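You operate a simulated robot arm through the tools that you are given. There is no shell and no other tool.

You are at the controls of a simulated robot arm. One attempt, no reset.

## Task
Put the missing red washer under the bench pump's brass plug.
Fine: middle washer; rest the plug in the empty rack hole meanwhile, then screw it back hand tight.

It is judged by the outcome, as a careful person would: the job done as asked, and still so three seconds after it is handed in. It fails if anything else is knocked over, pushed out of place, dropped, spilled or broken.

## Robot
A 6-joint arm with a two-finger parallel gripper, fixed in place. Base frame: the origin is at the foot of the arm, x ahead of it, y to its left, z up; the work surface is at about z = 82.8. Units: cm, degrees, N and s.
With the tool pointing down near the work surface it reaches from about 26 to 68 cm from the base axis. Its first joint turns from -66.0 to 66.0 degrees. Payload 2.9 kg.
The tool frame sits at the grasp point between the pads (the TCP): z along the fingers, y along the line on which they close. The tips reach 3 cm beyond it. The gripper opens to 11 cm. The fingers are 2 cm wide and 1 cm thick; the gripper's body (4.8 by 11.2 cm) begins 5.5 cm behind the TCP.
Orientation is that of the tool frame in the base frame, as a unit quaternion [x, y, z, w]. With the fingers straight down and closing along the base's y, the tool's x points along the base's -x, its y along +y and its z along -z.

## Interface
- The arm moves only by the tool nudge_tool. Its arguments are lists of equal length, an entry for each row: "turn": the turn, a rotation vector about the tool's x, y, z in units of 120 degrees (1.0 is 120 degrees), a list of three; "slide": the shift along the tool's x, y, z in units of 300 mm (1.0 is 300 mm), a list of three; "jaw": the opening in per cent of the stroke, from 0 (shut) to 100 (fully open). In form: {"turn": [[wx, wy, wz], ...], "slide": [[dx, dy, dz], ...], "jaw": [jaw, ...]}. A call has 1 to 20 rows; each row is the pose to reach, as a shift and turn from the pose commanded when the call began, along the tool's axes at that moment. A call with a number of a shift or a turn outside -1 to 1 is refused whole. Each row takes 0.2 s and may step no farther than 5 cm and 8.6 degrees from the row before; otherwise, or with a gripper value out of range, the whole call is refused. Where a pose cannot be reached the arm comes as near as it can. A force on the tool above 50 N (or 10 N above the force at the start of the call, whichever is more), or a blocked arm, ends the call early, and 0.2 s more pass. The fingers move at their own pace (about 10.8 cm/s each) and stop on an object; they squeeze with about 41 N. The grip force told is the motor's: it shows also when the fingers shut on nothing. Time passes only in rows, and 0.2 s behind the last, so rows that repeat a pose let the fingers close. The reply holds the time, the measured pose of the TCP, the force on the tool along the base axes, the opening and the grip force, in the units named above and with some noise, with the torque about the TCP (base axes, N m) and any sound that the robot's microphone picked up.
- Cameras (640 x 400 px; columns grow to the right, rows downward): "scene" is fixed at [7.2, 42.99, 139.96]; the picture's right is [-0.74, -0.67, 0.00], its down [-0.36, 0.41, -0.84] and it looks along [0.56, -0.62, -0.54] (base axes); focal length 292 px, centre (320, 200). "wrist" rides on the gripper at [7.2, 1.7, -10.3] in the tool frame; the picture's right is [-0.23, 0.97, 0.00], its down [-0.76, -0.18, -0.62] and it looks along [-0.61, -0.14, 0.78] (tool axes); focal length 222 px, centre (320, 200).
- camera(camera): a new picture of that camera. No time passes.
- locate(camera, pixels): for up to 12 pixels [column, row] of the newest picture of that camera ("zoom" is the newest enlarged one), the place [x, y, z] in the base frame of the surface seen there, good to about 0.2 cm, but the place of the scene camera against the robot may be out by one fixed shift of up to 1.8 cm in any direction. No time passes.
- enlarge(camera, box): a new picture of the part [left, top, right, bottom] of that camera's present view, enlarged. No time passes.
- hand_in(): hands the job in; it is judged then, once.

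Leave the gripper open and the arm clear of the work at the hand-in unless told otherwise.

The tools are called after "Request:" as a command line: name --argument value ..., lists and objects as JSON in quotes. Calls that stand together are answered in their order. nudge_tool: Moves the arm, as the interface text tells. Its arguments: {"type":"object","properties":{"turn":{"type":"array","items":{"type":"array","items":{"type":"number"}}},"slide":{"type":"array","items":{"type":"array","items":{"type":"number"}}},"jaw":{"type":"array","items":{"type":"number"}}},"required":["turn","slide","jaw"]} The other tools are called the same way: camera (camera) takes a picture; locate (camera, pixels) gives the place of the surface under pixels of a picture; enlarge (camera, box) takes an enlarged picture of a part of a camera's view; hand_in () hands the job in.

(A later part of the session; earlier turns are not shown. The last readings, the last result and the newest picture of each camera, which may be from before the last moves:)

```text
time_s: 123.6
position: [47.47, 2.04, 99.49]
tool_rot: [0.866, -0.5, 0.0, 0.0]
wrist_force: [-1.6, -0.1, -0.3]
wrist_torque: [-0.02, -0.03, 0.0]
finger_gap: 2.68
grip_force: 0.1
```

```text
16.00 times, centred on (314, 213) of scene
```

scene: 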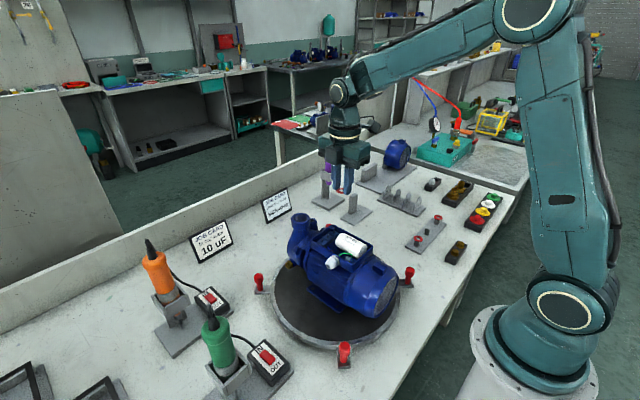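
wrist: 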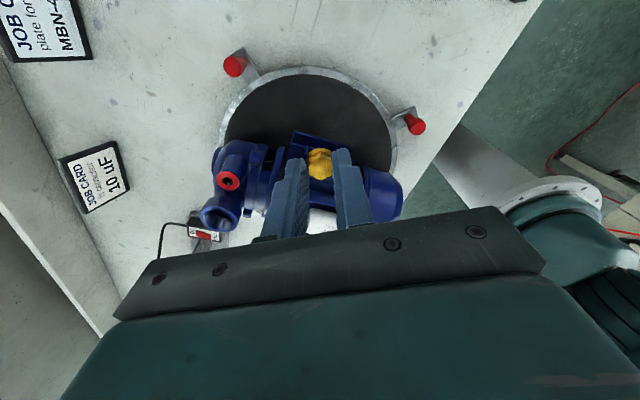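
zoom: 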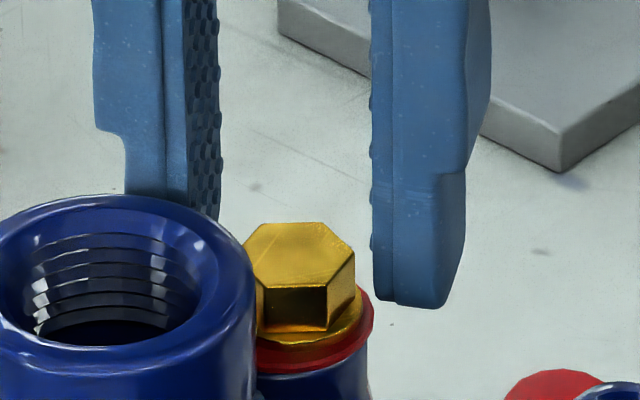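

Unobstructed view: flange centre is ~0.1–0.14 cm off the washer centre toward tool +y (washer left rim 158/right 460, flange 203/438). I'll grip, slide the plug −0.12 in tool y to be concentric, and check.

Request:
nudge_tool --turn '[[0, 0, 0], [0, 0, 0], [0, 0, 0], [0, 0, 0], [0, 0, 0], [0, 0, 0]]' --slide '[[0, 0, 0], [0, 0, 0], [0, 0, -0.001], [0, -0.002, -0.001], [0, -0.004, -0.001], [0, -0.004, -0.001]]' --jaw '[16, 10, 10, 10, 10, 10]'

Request:
enlarge --camera "wrist" --box '[288, 130, 352, 180]'

Request:
enlarge --camera "scene" --box '[306, 207, 322, 219]'

```text
time_s: 125.0
position: [47.67, 1.94, 99.38]
tool_rot: [0.866, -0.5, 0.0, 0.0]
wrist_force: [-0.4, -0.4, 3.0]
wrist_torque: [-0.06, -0.01, -0.02]
finger_gap: 1.76
grip_force: 41.0
```

```text
8.00 times, centred on (320, 155) of wrist
```

zoom: 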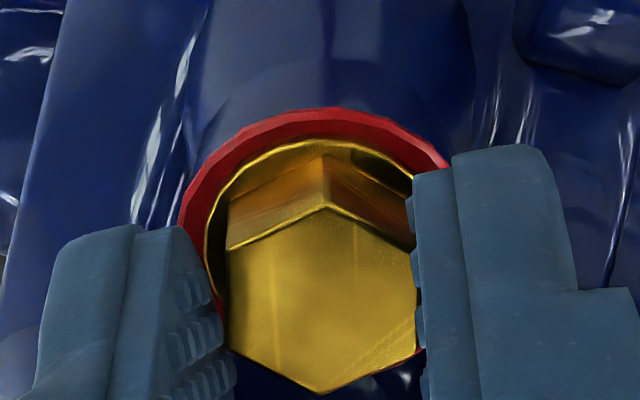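

```text
16.00 times, centred on (314, 213) of scene
```

zoom: 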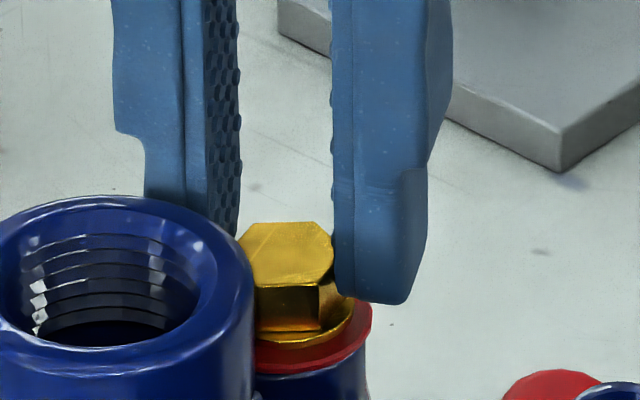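

Concentric in the scene view now (flange centre 281, washer 280) with a light 3 N press. Turn clockwise 60° about the plug axis.

Request:
nudge_tool --turn '[[0, 0, 0.0625], [0, 0, 0.125], [0, 0, 0.1875], [0, 0, 0.25], [0, 0, 0.3125], [0, 0, 0.375], [0, 0, 0.4375], [0, 0, 0.5], [0, 0, 0.5]]' --slide '[[0, 0.0006, 0], [-0.0002, 0.0013, 0], [-0.0004, 0.0019, 0], [-0.0007, 0.0025, 0], [-0.001, 0.003, 0], [-0.0015, 0.0035, 0], [-0.002, 0.004, 0], [-0.0025, 0.0043, 0], [-0.0025, 0.0043, 0]]' --jaw '[10, 10, 10, 10, 10, 10, 10, 10, 10]'

Request:
enlarge --camera "wrist" --box '[288, 130, 352, 180]'

Request:
enlarge --camera "scene" --box '[306, 207, 322, 219]'

```text
time_s: 127.0
position: [47.43, 1.99, 99.55]
tool_rot: [-0.499, 0.866, 0.0, 0.0]
wrist_force: [-1.1, -0.5, 1.2]
wrist_torque: [0.04, -0.01, -0.02]
finger_gap: 1.75
grip_force: 40.3
```

```text
8.00 times, centred on (320, 155) of wrist
```

zoom: 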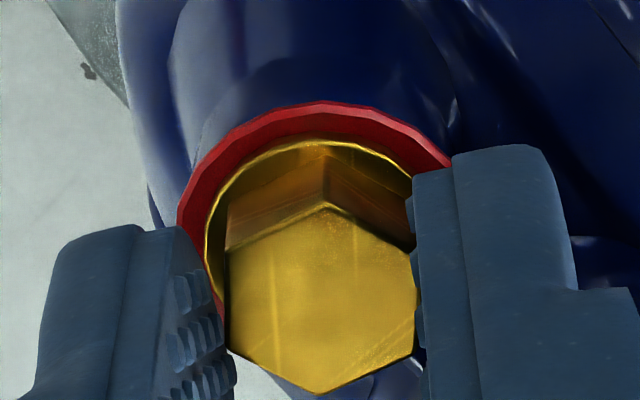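

```text
16.00 times, centred on (314, 213) of scene
```

zoom: 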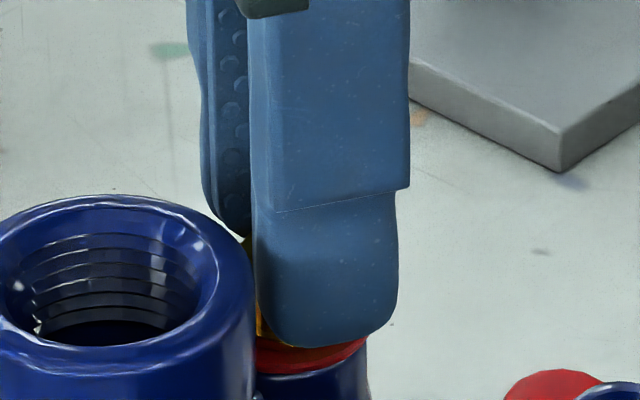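

Still no torque. I test-lift 0.12 cm to see if anything holds.

Request:
nudge_tool --turn '[[0, 0, 0], [0, 0, 0], [0, 0, 0]]' --slide '[[0, 0, -0.002], [0, 0, -0.004], [0, 0, -0.004]]' --jaw '[10, 10, 10]'

Request:
enlarge --camera "wrist" --box '[288, 130, 352, 180]'

```text
time_s: 127.8
position: [47.55, 1.95, 99.46]
tool_rot: [-0.5, 0.866, 0.001, -0.001]
wrist_force: [0.1, -0.2, 0.5]
wrist_torque: [0.01, -0.02, 0.01]
finger_gap: 1.78
grip_force: 41.1
```

```text
8.00 times, centred on (320, 155) of wrist
```

zoom: 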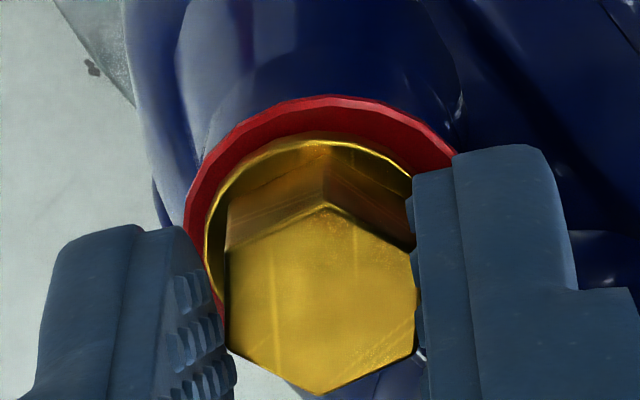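

It still lifts freely. A thread may need more continuous clockwise turning without lifting. I lower again to a light press and do a full cycle (open, back 60°, re-grip, clockwise 60°) without lifting in between.

Request:
nudge_tool --turn '[[0, 0, 0], [0, 0, 0], [0, 0, -0.0625], [0, 0, -0.125], [0, 0, -0.1875], [0, 0, -0.25], [0, 0, -0.3125], [0, 0, -0.375], [0, 0, -0.4375], [0, 0, -0.5], [0, 0, -0.5], [0, 0, -0.4375], [0, 0, -0.375], [0, 0, -0.3125], [0, 0, -0.25], [0, 0, -0.1875], [0, 0, -0.125], [0, 0, -0.0625], [0, 0, 0], [0, 0, 0]]' --slide '[[0, 0, 0.004], [0, 0, 0.003], [0, -0.0006, 0.003], [-0.0002, -0.0013, 0.003], [-0.0004, -0.0019, 0.003], [-0.0007, -0.0025, 0.003], [-0.001, -0.003, 0.003], [-0.0015, -0.0035, 0.003], [-0.002, -0.004, 0.003], [-0.0025, -0.0043, 0.003], [-0.0025, -0.0043, 0.003], [-0.002, -0.004, 0.0045], [-0.0015, -0.0035, 0.005], [-0.001, -0.003, 0.005], [-0.0007, -0.0025, 0.005], [-0.0004, -0.0019, 0.005], [-0.0002, -0.0013, 0.005], [0, -0.0006, 0.005], [0, 0, 0.005], [0, 0, 0.005]]' --jaw '[10, 24, 24, 24, 24, 24, 24, 24, 24, 24, 10, 10, 10, 10, 10, 10, 10, 10, 10, 10]'

Request:
enlarge --camera "wrist" --box '[288, 130, 352, 180]'

Request:
enlarge --camera "scene" --box '[286, 195, 350, 235]'

```text
time_s: 132.0
position: [47.46, 1.92, 99.43]
tool_rot: [-0.499, 0.866, 0.0, 0.0]
wrist_force: [-0.1, -0.1, 0.1]
wrist_torque: [-0.01, -0.05, -0.01]
finger_gap: 1.75
grip_force: 41.3
```

```text
8.00 times, centred on (320, 155) of wrist
```

zoom: 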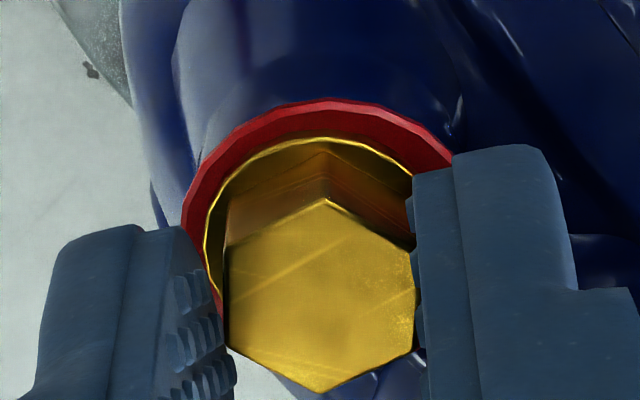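

```text
10.00 times, centred on (318, 215) of scene
```

zoom: 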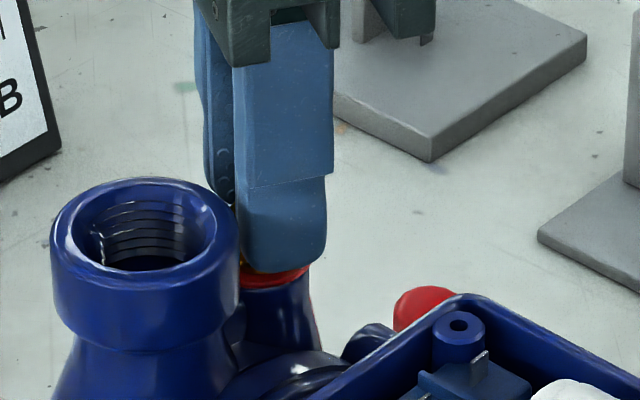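

No side load and no lift this time. I continue with further clockwise cycles, keeping a slight press.

Request:
nudge_tool --turn '[[0, 0, 0], [0, 0, 0], [0, 0, -0.0625], [0, 0, -0.125], [0, 0, -0.1875], [0, 0, -0.25], [0, 0, -0.3125], [0, 0, -0.375], [0, 0, -0.4375], [0, 0, -0.5], [0, 0, -0.5], [0, 0, -0.4375], [0, 0, -0.375], [0, 0, -0.3125], [0, 0, -0.25], [0, 0, -0.1875], [0, 0, -0.125], [0, 0, -0.0625], [0, 0, 0], [0, 0, 0]]' --slide '[[0, 0, 0], [0, 0, 0], [0, -0.0006, 0], [-0.0002, -0.0013, 0], [-0.0004, -0.0019, 0], [-0.0007, -0.0025, 0], [-0.001, -0.003, 0], [-0.0015, -0.0035, 0], [-0.002, -0.004, 0], [-0.0025, -0.0043, 0], [-0.0025, -0.0043, 0], [-0.002, -0.004, 0.001], [-0.0015, -0.0035, 0.0015], [-0.001, -0.003, 0.002], [-0.0007, -0.0025, 0.002], [-0.0004, -0.0019, 0.002], [-0.0002, -0.0013, 0.002], [0, -0.0006, 0.002], [0, 0, 0.002], [0, 0, 0.002]]' --jaw '[10, 24, 24, 24, 24, 24, 24, 24, 24, 24, 10, 10, 10, 10, 10, 10, 10, 10, 10, 10]'

Request:
enlarge --camera "wrist" --box '[288, 130, 352, 180]'

Request:
enlarge --camera "scene" --box '[306, 207, 322, 219]'

```text
time_s: 136.2
position: [47.53, 2.16, 99.42]
tool_rot: [-0.499, 0.866, -0.001, 0.0]
wrist_force: [-0.5, 0.4, 9.3]
wrist_torque: [0.02, -0.01, 0.03]
finger_gap: 1.77
grip_force: 41.0
```

```text
8.00 times, centred on (320, 155) of wrist
```

zoom: 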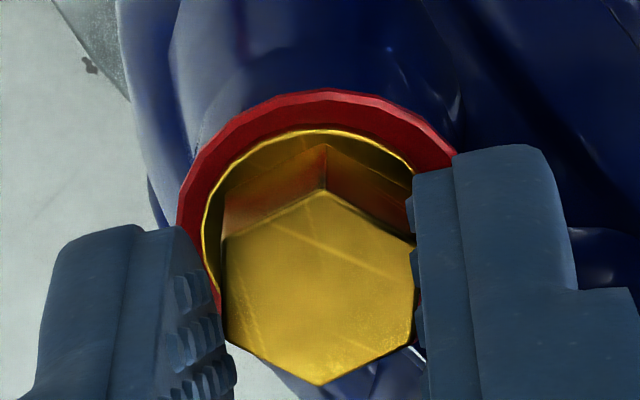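

```text
16.00 times, centred on (314, 213) of scene
```

zoom: 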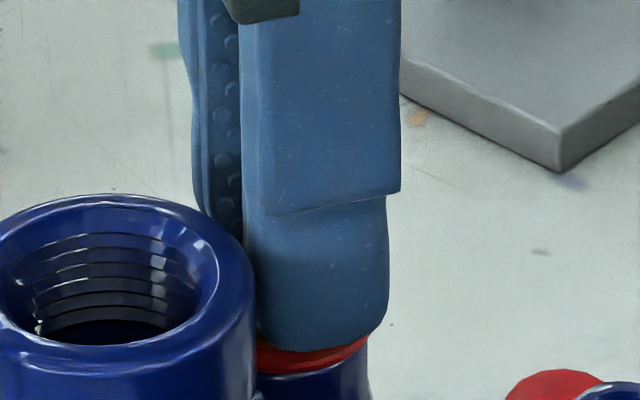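

9 N press now, still turning easily and concentric. Another cycle, pressing during the clockwise stroke.

Request:
nudge_tool --turn '[[0, 0, 0], [0, 0, 0], [0, 0, -0.0625], [0, 0, -0.125], [0, 0, -0.1875], [0, 0, -0.25], [0, 0, -0.3125], [0, 0, -0.375], [0, 0, -0.4375], [0, 0, -0.5], [0, 0, -0.5], [0, 0, -0.4375], [0, 0, -0.375], [0, 0, -0.3125], [0, 0, -0.25], [0, 0, -0.1875], [0, 0, -0.125], [0, 0, -0.0625], [0, 0, 0], [0, 0, 0]]' --slide '[[0, 0, -0.002], [0, 0, -0.002], [0, -0.0006, -0.002], [-0.0002, -0.0013, -0.002], [-0.0004, -0.0019, -0.002], [-0.0007, -0.0025, -0.002], [-0.001, -0.003, -0.002], [-0.0015, -0.0035, -0.002], [-0.002, -0.004, -0.002], [-0.0025, -0.0043, -0.002], [-0.0025, -0.0043, -0.002], [-0.002, -0.004, 0], [-0.0015, -0.0035, 0], [-0.001, -0.003, 0], [-0.0007, -0.0025, 0], [-0.0004, -0.0019, 0], [-0.0002, -0.0013, 0], [0, -0.0006, 0], [0, 0, 0], [0, 0, 0]]' --jaw '[10, 24, 24, 24, 24, 24, 24, 24, 24, 24, 10, 10, 10, 10, 10, 10, 10, 10, 10, 10]'

Request:
enlarge --camera "wrist" --box '[288, 130, 352, 180]'

Request:
enlarge --camera "scene" --box '[286, 195, 350, 235]'

```text
time_s: 140.4
position: [47.34, 2.0, 99.47]
tool_rot: [-0.5, 0.866, 0.0, 0.0]
wrist_force: [-1.2, 1.6, 12.6]
wrist_torque: [0.05, 0.01, 0.0]
finger_gap: 1.75
grip_force: 40.5
```

```text
8.00 times, centred on (320, 155) of wrist
```

zoom: 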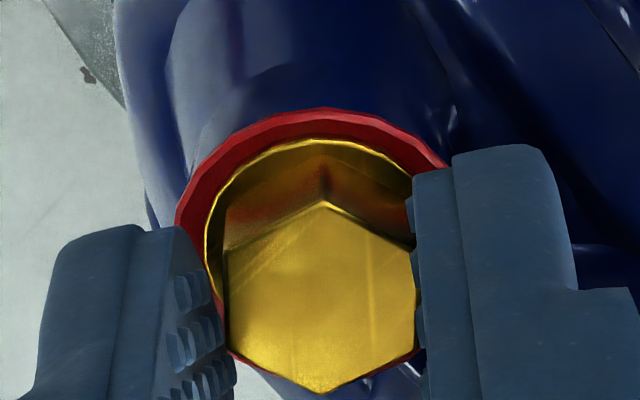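

```text
10.00 times, centred on (318, 215) of scene
```

zoom: 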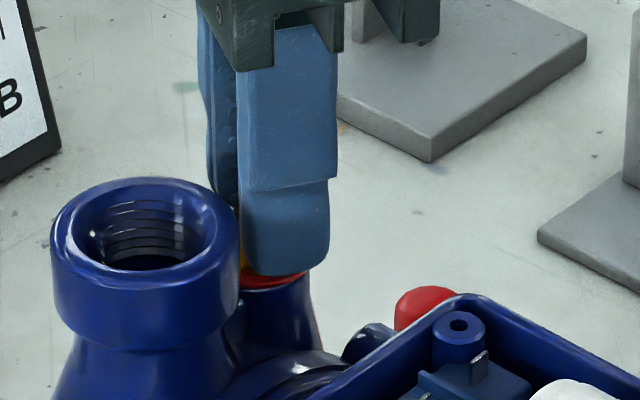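

By my count the plug is now only about 30° short of its original angle. I continue with another clockwise cycle, watching torque closely.

Request:
nudge_tool --turn '[[0, 0, 0], [0, 0, 0], [0, 0, -0.0625], [0, 0, -0.125], [0, 0, -0.1875], [0, 0, -0.25], [0, 0, -0.3125], [0, 0, -0.375], [0, 0, -0.4375], [0, 0, -0.5], [0, 0, -0.5], [0, 0, -0.4375], [0, 0, -0.375], [0, 0, -0.3125], [0, 0, -0.25], [0, 0, -0.1875], [0, 0, -0.125], [0, 0, -0.0625], [0, 0, 0], [0, 0, 0]]' --slide '[[0, 0, -0.002], [0, 0, -0.002], [0, -0.0006, -0.002], [-0.0002, -0.0013, -0.002], [-0.0004, -0.0019, -0.002], [-0.0007, -0.0025, -0.002], [-0.001, -0.003, -0.002], [-0.0015, -0.0035, -0.002], [-0.002, -0.004, -0.002], [-0.0025, -0.0043, -0.002], [-0.0025, -0.0043, -0.002], [-0.002, -0.004, -0.0005], [-0.0015, -0.0035, -0.0005], [-0.001, -0.003, -0.0005], [-0.0007, -0.0025, -0.0005], [-0.0004, -0.0019, -0.0005], [-0.0002, -0.0013, -0.0005], [0, -0.0006, -0.0005], [0, 0, -0.0005], [0, 0, -0.0005]]' --jaw '[10, 24, 24, 24, 24, 24, 24, 24, 24, 24, 10, 10, 10, 10, 10, 10, 10, 10, 10, 10]'

Request:
enlarge --camera "wrist" --box '[288, 130, 352, 180]'

Request:
enlarge --camera "scene" --box '[286, 195, 350, 235]'

```text
time_s: 144.6
position: [47.36, 1.99, 99.37]
tool_rot: [-0.499, 0.866, 0.0, 0.002]
wrist_force: [1.6, -0.2, 13.9]
wrist_torque: [0.03, -0.04, 0.04]
finger_gap: 1.79
grip_force: 41.0
```

```text
8.00 times, centred on (320, 155) of wrist
```

zoom: 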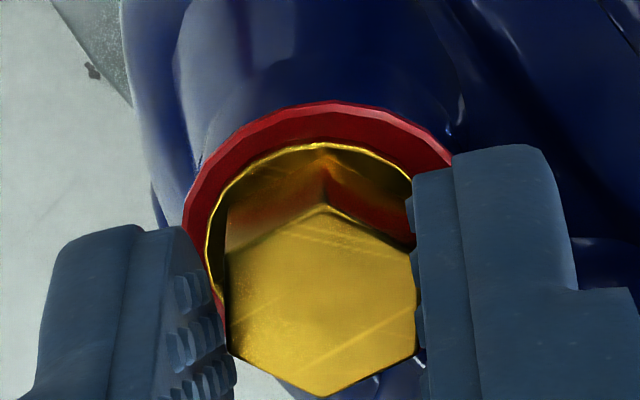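

```text
10.00 times, centred on (318, 215) of scene
```

zoom: 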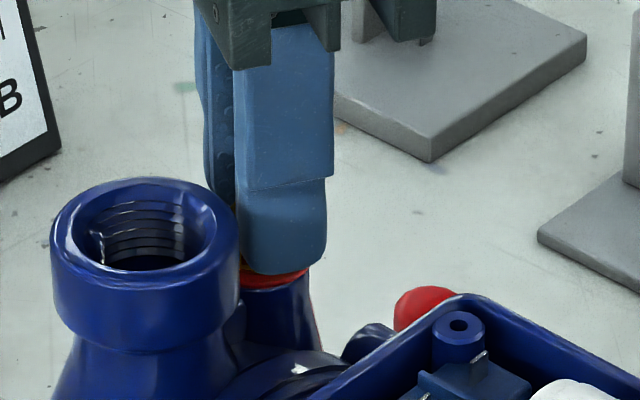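

No torque still. I test by unloading and lifting 0.2 cm to read the vertical force.

Request:
nudge_tool --turn '[[0, 0, 0], [0, 0, 0], [0, 0, 0], [0, 0, 0]]' --slide '[[0, 0, -0.0025], [0, 0, -0.005], [0, 0, -0.0075], [0, 0, -0.0075]]' --jaw '[10, 10, 10, 10]'

Request:
enlarge --camera "wrist" --box '[288, 130, 352, 180]'

Request:
enlarge --camera "scene" --box '[306, 207, 322, 219]'

```text
time_s: 145.6
position: [47.37, 2.07, 99.58]
tool_rot: [-0.5, 0.866, 0.001, 0.0]
wrist_force: [-0.2, 0.0, 0.0]
wrist_torque: [0.02, 0.03, -0.05]
finger_gap: 1.72
grip_force: 41.4
```

```text
8.00 times, centred on (320, 155) of wrist
```

zoom: 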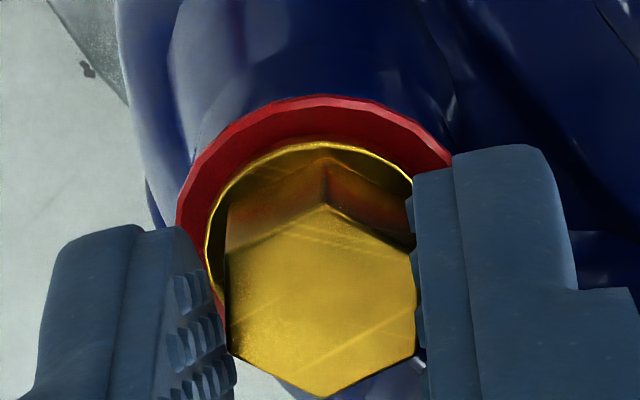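

```text
16.00 times, centred on (314, 213) of scene
```

zoom: 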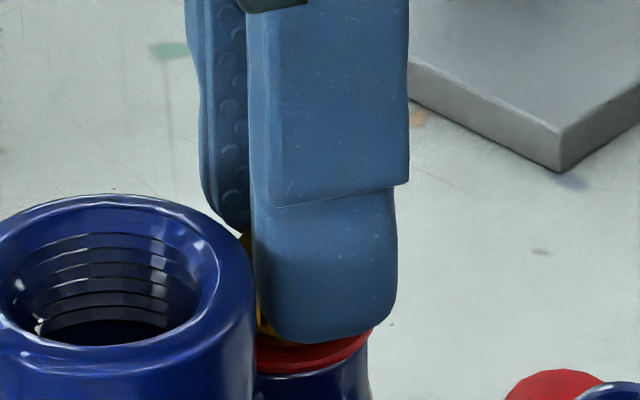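

The plug is seated but not threaded. Since the thread released it about 0.4 cm above the seat, it probably needs to be caught near that height while turning clockwise. I raise to z≈100.1, turn the held plug back to the stroke start, and re-align there.

Request:
nudge_tool --turn '[[0, 0, 0], [0, 0, 0], [0, 0, -0.0625], [0, 0, -0.125], [0, 0, -0.1875], [0, 0, -0.25], [0, 0, -0.3125], [0, 0, -0.375], [0, 0, -0.4375], [0, 0, -0.5], [0, 0, -0.5]]' --slide '[[0, 0, -0.01], [0, 0, -0.023], [0, -0.0006, -0.023], [-0.0002, -0.0013, -0.023], [-0.0004, -0.0019, -0.023], [-0.0007, -0.0025, -0.023], [-0.001, -0.003, -0.023], [-0.0015, -0.0035, -0.023], [-0.002, -0.004, -0.023], [-0.0025, -0.0043, -0.023], [-0.0025, -0.0043, -0.023]]' --jaw '[10, 10, 10, 10, 10, 10, 10, 10, 10, 10, 10]'

Request:
enlarge --camera "wrist" --box '[288, 130, 352, 180]'

Request:
enlarge --camera "scene" --box '[306, 207, 322, 219]'

```text
time_s: 148.0
position: [47.5, 1.97, 100.32]
tool_rot: [0.867, -0.499, 0.0, 0.0]
wrist_force: [-0.3, -0.2, -0.6]
wrist_torque: [-0.03, -0.03, -0.02]
finger_gap: 1.76
grip_force: 41.1
```

```text
8.00 times, centred on (320, 155) of wrist
```

zoom: 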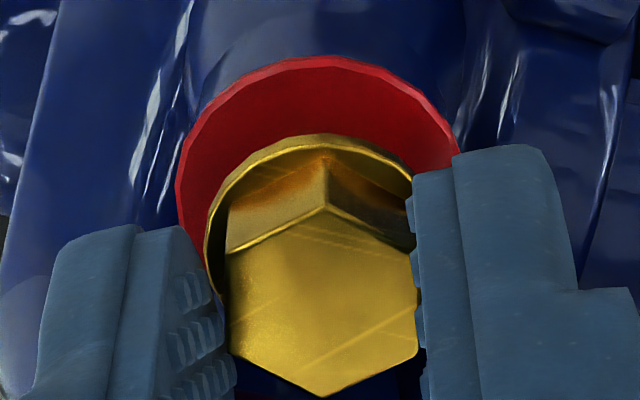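

```text
16.00 times, centred on (314, 213) of scene
```

zoom: 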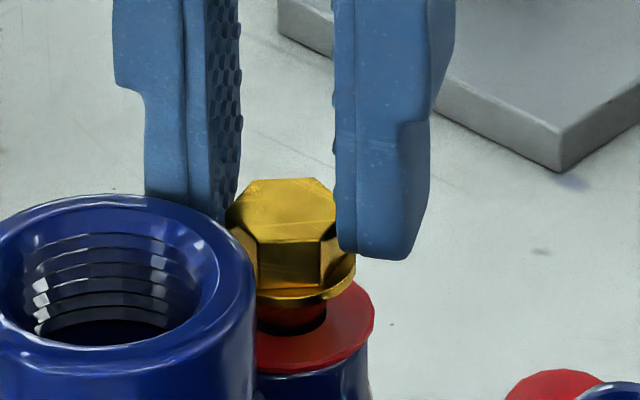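

Aligned within ~0.04 in y; x needs about +0.08. I correct that, descend to z≈100.0, then make a clockwise 60° stroke while descending steadily 0.4 cm, so any thread-start height is swept through while turning.

Request:
nudge_tool --turn '[[0, 0, 0], [0, 0, 0], [0, 0, 0], [0, 0, 0.0625], [0, 0, 0.125], [0, 0, 0.1875], [0, 0, 0.25], [0, 0, 0.3125], [0, 0, 0.375], [0, 0, 0.4375], [0, 0, 0.5], [0, 0, 0.5]]' --slide '[[0.0027, -0.001, 0], [0.0027, -0.001, 0.005], [0.0027, -0.001, 0.01], [0.0027, -0.0004, 0.0117], [0.0025, 0.0003, 0.0133], [0.0023, 0.0009, 0.015], [0.002, 0.0015, 0.0167], [0.0017, 0.002, 0.0183], [0.0012, 0.0025, 0.02], [0.0007, 0.003, 0.0217], [0.0002, 0.0033, 0.0233], [0.0002, 0.0033, 0.0233]]' --jaw '[10, 10, 10, 10, 10, 10, 10, 10, 10, 10, 10, 10]'

Request:
enlarge --camera "wrist" --box '[288, 130, 352, 180]'

Request:
enlarge --camera "scene" --box '[306, 207, 322, 219]'

```text
time_s: 150.6
position: [47.59, 1.98, 99.57]
tool_rot: [-0.499, 0.866, 0.0, 0.0]
wrist_force: [-0.9, -0.5, -0.9]
wrist_torque: [0.0, 0.0, -0.03]
finger_gap: 1.73
grip_force: 41.0
```

```text
8.00 times, centred on (320, 155) of wrist
```

zoom: 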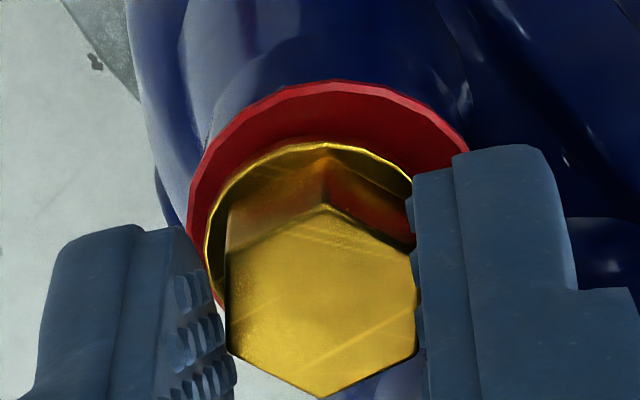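

```text
16.00 times, centred on (314, 213) of scene
```

zoom: 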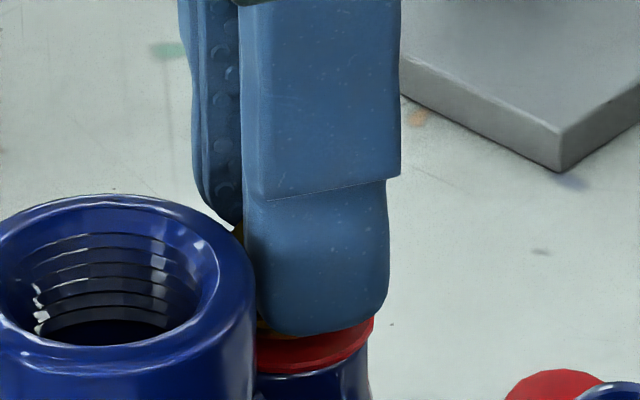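

At the end of that stroke the plug is ~0.15–0.2 cm off again, more than commanded, so the arm may settle slowly. I hold still for 1.2 s and look whether it creeps to the commanded place.

Request:
nudge_tool --turn '[[0, 0, 0], [0, 0, 0], [0, 0, 0], [0, 0, 0], [0, 0, 0], [0, 0, 0]]' --slide '[[0, 0, 0], [0, 0, 0], [0, 0, 0], [0, 0, 0], [0, 0, 0], [0, 0, 0]]' --jaw '[10, 10, 10, 10, 10, 10]'

Request:
enlarge --camera "wrist" --box '[288, 130, 352, 180]'

```text
time_s: 152.0
position: [47.52, 1.98, 99.52]
tool_rot: [-0.501, 0.866, 0.0, 0.0]
wrist_force: [-1.3, 0.2, -0.1]
wrist_torque: [-0.01, -0.01, -0.02]
finger_gap: 1.8
grip_force: 41.2
```

```text
8.00 times, centred on (320, 155) of wrist
```

zoom: 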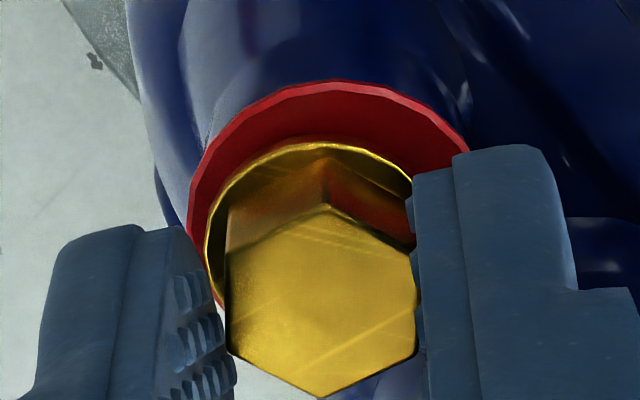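

The pose is stable; the offset comes from the larger wrist rotation. I'll do a finer scan: go back up to z≈100.15 at the stroke start, align closely, then alternate small clockwise turns and small descents with checks.

Request:
nudge_tool --turn '[[0, 0, 0], [0, 0, 0], [0, 0, -0.0625], [0, 0, -0.125], [0, 0, -0.1875], [0, 0, -0.25], [0, 0, -0.3125], [0, 0, -0.375], [0, 0, -0.4375], [0, 0, -0.5], [0, 0, -0.5]]' --slide '[[0, 0, -0.01], [0, 0, -0.022], [0, -0.0006, -0.022], [-0.0002, -0.0013, -0.022], [-0.0004, -0.0019, -0.022], [-0.0007, -0.0025, -0.022], [-0.001, -0.003, -0.022], [-0.0015, -0.0035, -0.022], [-0.002, -0.004, -0.022], [-0.0025, -0.0043, -0.022], [-0.0025, -0.0043, -0.022]]' --jaw '[10, 10, 10, 10, 10, 10, 10, 10, 10, 10, 10]'

Request:
enlarge --camera "wrist" --box '[288, 130, 352, 180]'

Request:
enlarge --camera "scene" --box '[306, 207, 322, 219]'

```text
time_s: 154.4
position: [47.69, 1.98, 100.21]
tool_rot: [0.866, -0.5, 0.0, 0.0]
wrist_force: [-0.4, 0.0, 0.3]
wrist_torque: [0.03, 0.01, 0.02]
finger_gap: 1.76
grip_force: 41.3
```

```text
8.00 times, centred on (320, 155) of wrist
```

zoom: 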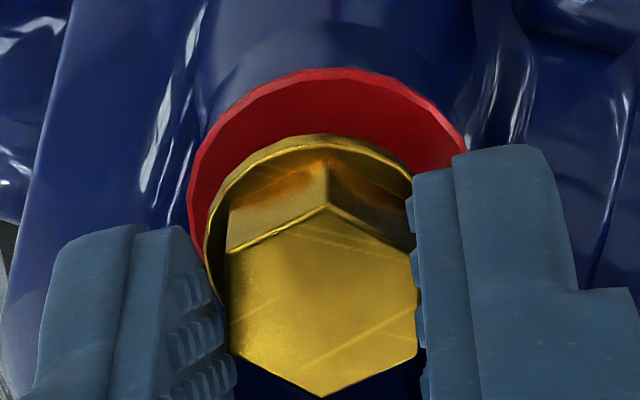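

```text
16.00 times, centred on (314, 213) of scene
```

zoom: 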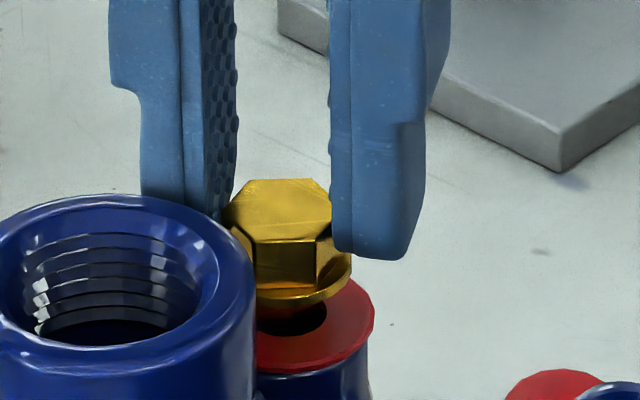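

Offset is about +0.05–0.09 in tool y. Correct by +0.06 and lower to z≈99.95.

Request:
nudge_tool --turn '[[0, 0, 0], [0, 0, 0], [0, 0, 0], [0, 0, 0]]' --slide '[[0, 0.002, 0], [0, 0.002, 0.004], [0, 0.002, 0.0083], [0, 0.002, 0.0083]]' --jaw '[10, 10, 10, 10]'

Request:
enlarge --camera "wrist" --box '[288, 130, 352, 180]'

Request:
enlarge --camera "scene" --box '[306, 207, 322, 219]'

```text
time_s: 155.4
position: [47.69, 2.11, 99.94]
tool_rot: [0.866, -0.5, 0.0, 0.0]
wrist_force: [0.1, 0.5, 0.1]
wrist_torque: [0.01, 0.01, 0.02]
finger_gap: 1.77
grip_force: 41.1
```

```text
8.00 times, centred on (320, 155) of wrist
```

zoom: 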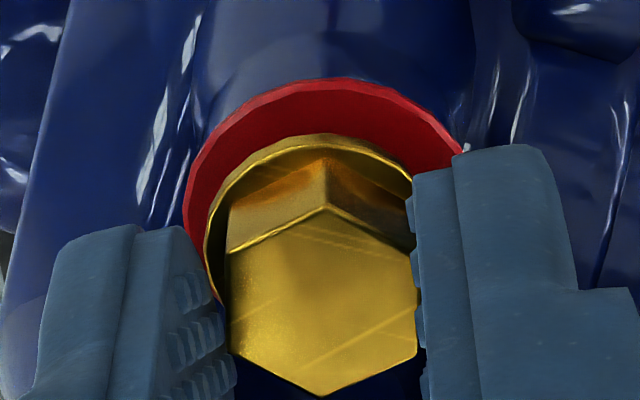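

```text
16.00 times, centred on (314, 213) of scene
```

zoom: 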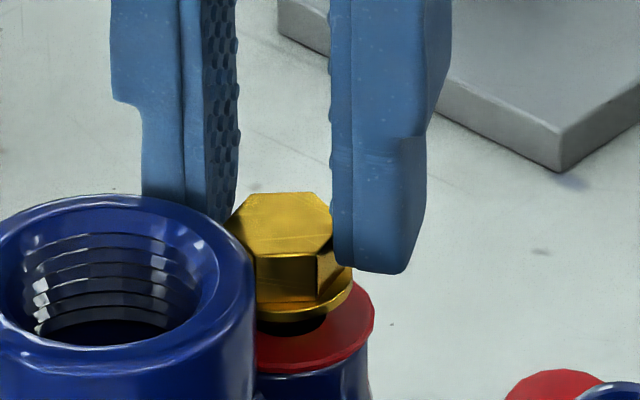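

Aligned within ~0.04 cm. Now a small clockwise turn of 20° descending 0.08 cm.

Request:
nudge_tool --turn '[[0, 0, 0.0417], [0, 0, 0.0833], [0, 0, 0.125], [0, 0, 0.1667], [0, 0, 0.1667]]' --slide '[[0, 0.0011, 0.0007], [-0.0001, 0.0016, 0.0014], [-0.0002, 0.002, 0.002], [-0.0003, 0.0024, 0.0027], [-0.0003, 0.0024, 0.0027]]' --jaw '[10, 10, 10, 10, 10]'

Request:
enlarge --camera "wrist" --box '[288, 130, 352, 180]'

Request:
enlarge --camera "scene" --box '[306, 207, 322, 219]'

```text
time_s: 156.6
position: [47.52, 1.88, 99.87]
tool_rot: [0.765, -0.643, 0.0, -0.001]
wrist_force: [-0.6, -0.7, -0.7]
wrist_torque: [0.01, -0.02, -0.01]
finger_gap: 1.75
grip_force: 40.8
```

```text
8.00 times, centred on (320, 155) of wrist
```

zoom: 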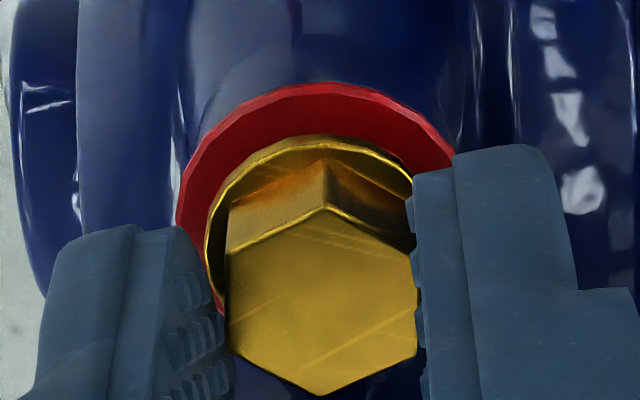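

```text
16.00 times, centred on (314, 213) of scene
```

zoom: 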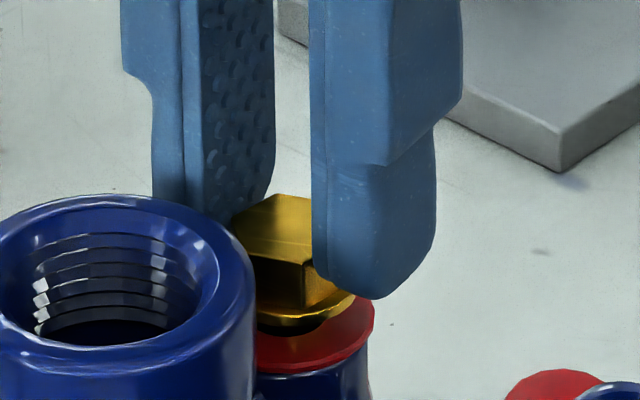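

Alignment is excellent here (within 0.03). Another 20° clockwise with 0.08 cm descent.

Request:
nudge_tool --turn '[[0, 0, 0.0417], [0, 0, 0.0833], [0, 0, 0.125], [0, 0, 0.1667], [0, 0, 0.1667]]' --slide '[[0, 0.0004, 0.0007], [-0.0001, 0.0009, 0.0014], [-0.0002, 0.0013, 0.002], [-0.0003, 0.0017, 0.0027], [-0.0003, 0.0017, 0.0027]]' --jaw '[10, 10, 10, 10, 10]'

Request:
enlarge --camera "wrist" --box '[288, 130, 352, 180]'

Request:
enlarge --camera "scene" --box '[306, 207, 322, 219]'

```text
time_s: 157.8
position: [47.36, 1.93, 99.87]
tool_rot: [-0.643, 0.766, -0.001, 0.0]
wrist_force: [0.8, 0.0, -1.0]
wrist_torque: [0.01, 0.0, 0.01]
finger_gap: 1.76
grip_force: 40.6
```

```text
8.00 times, centred on (320, 155) of wrist
```

zoom: 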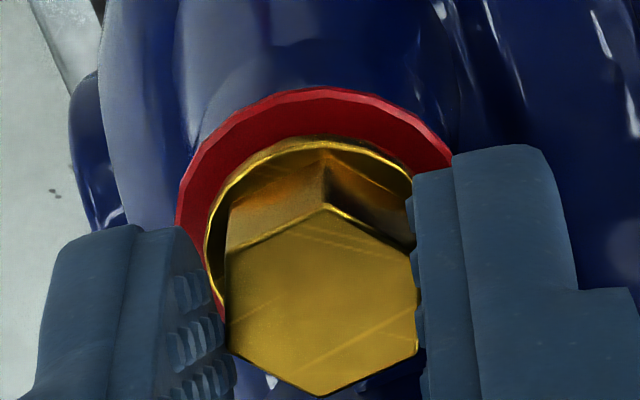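

```text
16.00 times, centred on (314, 213) of scene
```

zoom: 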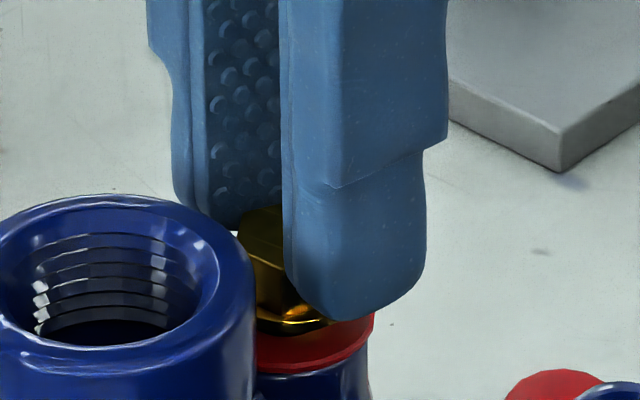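

Still aligned, no pull. Continue the last 20° with 0.08 cm descent.

Request:
nudge_tool --turn '[[0, 0, 0.0417], [0, 0, 0.0833], [0, 0, 0.125], [0, 0, 0.1667], [0, 0, 0.1667]]' --slide '[[0, 0.0004, 0.0007], [-0.0001, 0.0009, 0.0014], [-0.0002, 0.0013, 0.002], [-0.0003, 0.0017, 0.0027], [-0.0003, 0.0017, 0.0027]]' --jaw '[10, 10, 10, 10, 10]'

Request:
enlarge --camera "wrist" --box '[288, 130, 352, 180]'

Request:
enlarge --camera "scene" --box '[306, 207, 322, 219]'

```text
time_s: 159.0
position: [47.38, 2.1, 99.75]
tool_rot: [-0.499, 0.867, 0.0, -0.001]
wrist_force: [0.3, 0.4, -1.4]
wrist_torque: [-0.06, -0.02, 0.0]
finger_gap: 1.76
grip_force: 40.3
```

```text
8.00 times, centred on (320, 155) of wrist
```

zoom: 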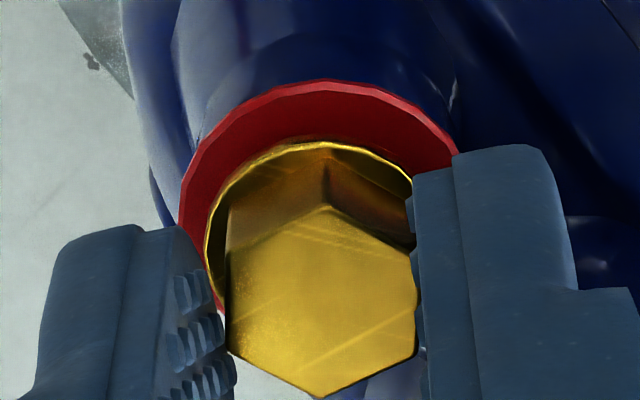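

```text
16.00 times, centred on (314, 213) of scene
```

zoom: 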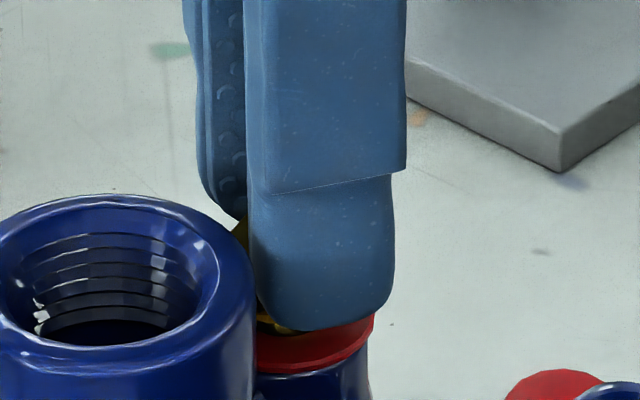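

Fz reads −1.4. Test: lower 0.12 cm without turning; if the thread caught, it will push back well before the seat.

Request:
nudge_tool --turn '[[0, 0, 0], [0, 0, 0], [0, 0, 0]]' --slide '[[0.0015, 0.0005, 0.002], [0.0015, 0.0005, 0.004], [0.0015, 0.0005, 0.004]]' --jaw '[10, 10, 10]'

Request:
enlarge --camera "wrist" --box '[288, 130, 352, 180]'

```text
time_s: 159.8
position: [47.55, 2.08, 99.67]
tool_rot: [-0.5, 0.866, 0.0, -0.001]
wrist_force: [0.1, 0.4, -0.4]
wrist_torque: [0.04, -0.01, 0.0]
finger_gap: 1.74
grip_force: 41.0
```

```text
8.00 times, centred on (320, 155) of wrist
```

zoom: 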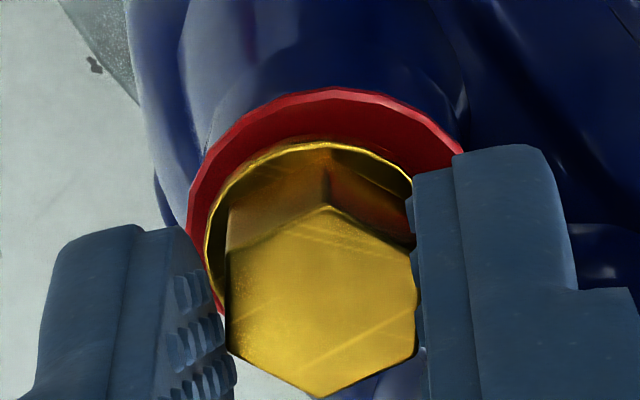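

Not caught. One more idea: the only time I felt a pull was with the plug at exactly the angle at which it had come free. I've since turned it 120° past that (modulo a turn). I'll turn it back anticlockwise by two 60° strokes to that same angle and then offer it again at the release height. First stroke now: turn back with the plug held, set it on the washer, release and re-grip.

Request:
nudge_tool --turn '[[0, 0, -0.0625], [0, 0, -0.125], [0, 0, -0.1875], [0, 0, -0.25], [0, 0, -0.3125], [0, 0, -0.375], [0, 0, -0.4375], [0, 0, -0.5], [0, 0, -0.5], [0, 0, -0.5], [0, 0, -0.4375], [0, 0, -0.375], [0, 0, -0.3125], [0, 0, -0.25], [0, 0, -0.1875], [0, 0, -0.125], [0, 0, -0.0625], [0, 0, 0], [0, 0, 0]]' --slide '[[0, -0.0006, 0], [-0.0002, -0.0013, 0], [-0.0004, -0.0019, 0], [-0.0007, -0.0025, 0], [-0.001, -0.003, 0], [-0.0015, -0.0035, 0], [-0.002, -0.004, 0], [-0.0025, -0.0043, 0.002], [-0.0025, -0.0043, 0.004], [-0.0025, -0.0043, 0.004], [-0.002, -0.004, 0.004], [-0.0015, -0.0035, 0.004], [-0.001, -0.003, 0.004], [-0.0007, -0.0025, 0.004], [-0.0004, -0.0019, 0.004], [-0.0002, -0.0013, 0.004], [0, -0.0006, 0.004], [0, 0, 0.004], [0, 0, 0.004]]' --jaw '[10, 10, 10, 10, 10, 10, 10, 10, 10, 24, 24, 24, 24, 24, 24, 24, 24, 24, 24]'

Request:
enlarge --camera "wrist" --box '[288, 130, 352, 180]'

Request:
enlarge --camera "scene" --box '[306, 207, 322, 219]'

```text
time_s: 163.8
position: [47.38, 2.0, 99.56]
tool_rot: [-0.5, 0.866, 0.0, 0.0]
wrist_force: [-0.1, 0.1, 0.2]
wrist_torque: [-0.01, -0.01, 0.0]
finger_gap: 2.63
grip_force: 0.1
```

```text
8.00 times, centred on (320, 155) of wrist
```

zoom: 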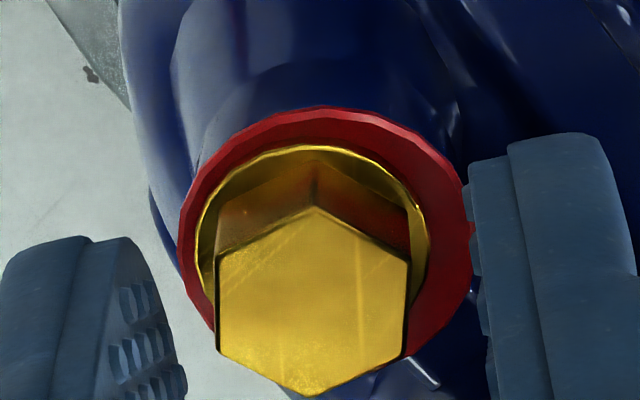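

```text
16.00 times, centred on (314, 213) of scene
```

zoom: 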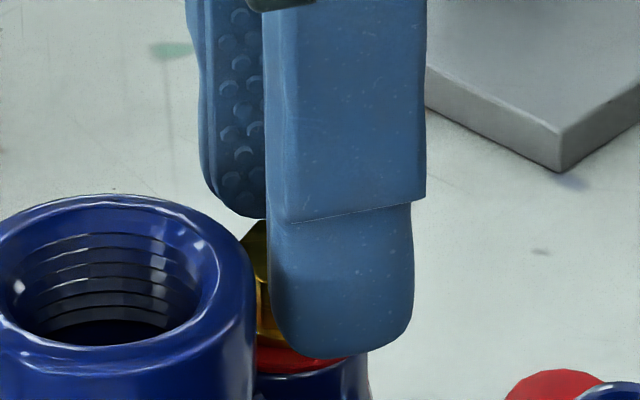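

The plug stands off-centre by ~0.12 cm. I grip it, lift slightly, and do the second anticlockwise 60° stroke, rising to z≈100.1 for a careful alignment.

Request:
nudge_tool --turn '[[0, 0, 0], [0, 0, 0], [0, 0, 0], [0, 0, -0.0625], [0, 0, -0.125], [0, 0, -0.1875], [0, 0, -0.25], [0, 0, -0.3125], [0, 0, -0.375], [0, 0, -0.4375], [0, 0, -0.5], [0, 0, -0.5]]' --slide '[[0, 0, 0], [0, 0, 0], [0, 0.0015, -0.01], [0, 0.0009, -0.022], [-0.0002, 0.0002, -0.022], [-0.0004, -0.0004, -0.022], [-0.0007, -0.001, -0.022], [-0.001, -0.0015, -0.022], [-0.0015, -0.002, -0.022], [-0.002, -0.0025, -0.022], [-0.0025, -0.0028, -0.022], [-0.0025, -0.0028, -0.022]]' --jaw '[16, 10, 10, 10, 10, 10, 10, 10, 10, 10, 10, 10]'

Request:
enlarge --camera "wrist" --box '[288, 130, 352, 180]'

Request:
enlarge --camera "scene" --box '[306, 207, 322, 219]'

```text
time_s: 166.4
position: [47.57, 1.88, 100.12]
tool_rot: [0.866, -0.5, 0.0, 0.0]
wrist_force: [-0.2, 0.2, 0.4]
wrist_torque: [-0.04, 0.01, -0.03]
finger_gap: 1.76
grip_force: 41.2
```

```text
8.00 times, centred on (320, 155) of wrist
```

zoom: 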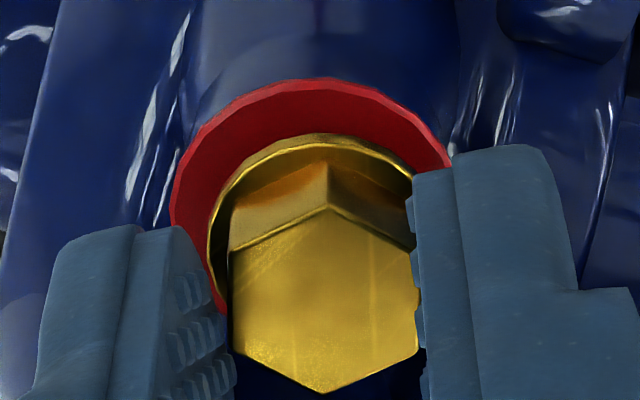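

```text
16.00 times, centred on (314, 213) of scene
```

zoom: 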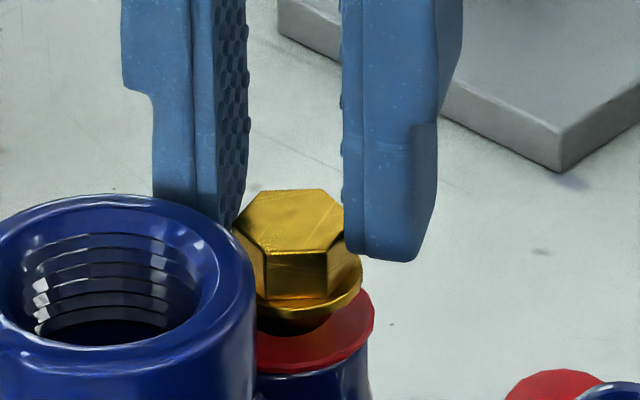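

The scratches show the same plug angle as when it came free. It is ~0.1 cm off toward tool +y and ~0.08 toward +x. Correct both and lower to z≈99.95.

Request:
nudge_tool --turn '[[0, 0, 0], [0, 0, 0], [0, 0, 0], [0, 0, 0]]' --slide '[[-0.0023, -0.0032, 0], [-0.0023, -0.0032, 0.003], [-0.0023, -0.0032, 0.005], [-0.0023, -0.0032, 0.005]]' --jaw '[10, 10, 10, 10]'

Request:
enlarge --camera "wrist" --box '[288, 130, 352, 180]'

Request:
enlarge --camera "scene" --box '[306, 207, 322, 219]'

```text
time_s: 167.4
position: [47.46, 2.06, 100.07]
tool_rot: [0.866, -0.5, 0.0, 0.0]
wrist_force: [-0.2, -0.8, 0.1]
wrist_torque: [-0.02, -0.05, 0.03]
finger_gap: 1.75
grip_force: 41.2
```

```text
8.00 times, centred on (320, 155) of wrist
```

zoom: 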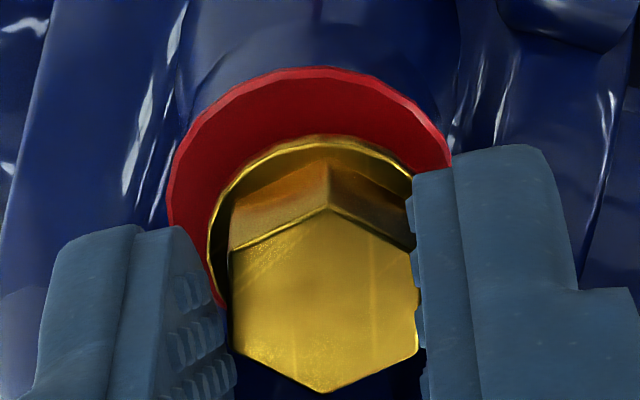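

```text
16.00 times, centred on (314, 213) of scene
```

zoom: 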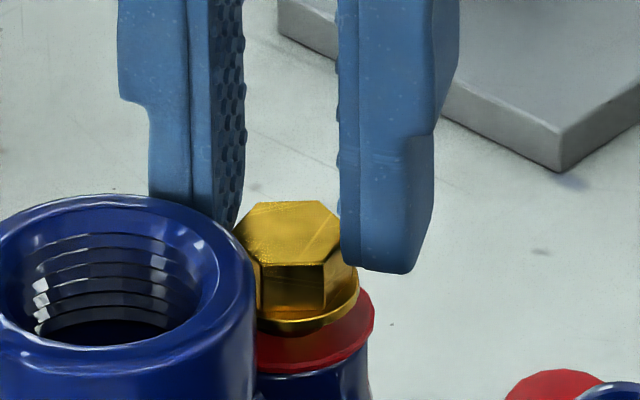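

The arm moved differently than commanded (it has ~0.1 cm positioning scatter). Remaining error is about (+0.07,−0.09). Correct again.

Request:
nudge_tool --turn '[[0, 0, 0], [0, 0, 0], [0, 0, 0]]' --slide '[[0.0023, -0.003, 0], [0.0023, -0.003, 0.0033], [0.0023, -0.003, 0.0033]]' --jaw '[10, 10, 10]'

Request:
enlarge --camera "wrist" --box '[288, 130, 352, 180]'

Request:
enlarge --camera "scene" --box '[306, 207, 322, 219]'

```text
time_s: 168.2
position: [47.65, 2.07, 99.96]
tool_rot: [0.866, -0.5, 0.0, 0.001]
wrist_force: [-0.7, 0.5, 0.2]
wrist_torque: [-0.01, 0.05, 0.0]
finger_gap: 1.77
grip_force: 40.4
```

```text
8.00 times, centred on (320, 155) of wrist
```

zoom: 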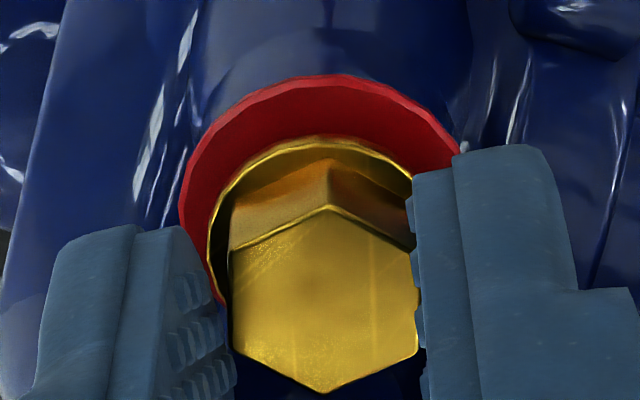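

```text
16.00 times, centred on (314, 213) of scene
```

zoom: 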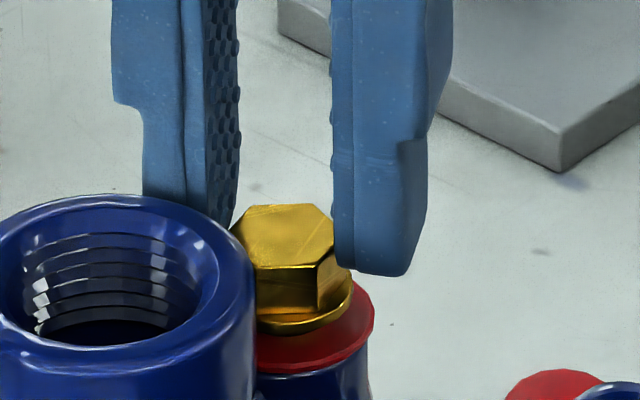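

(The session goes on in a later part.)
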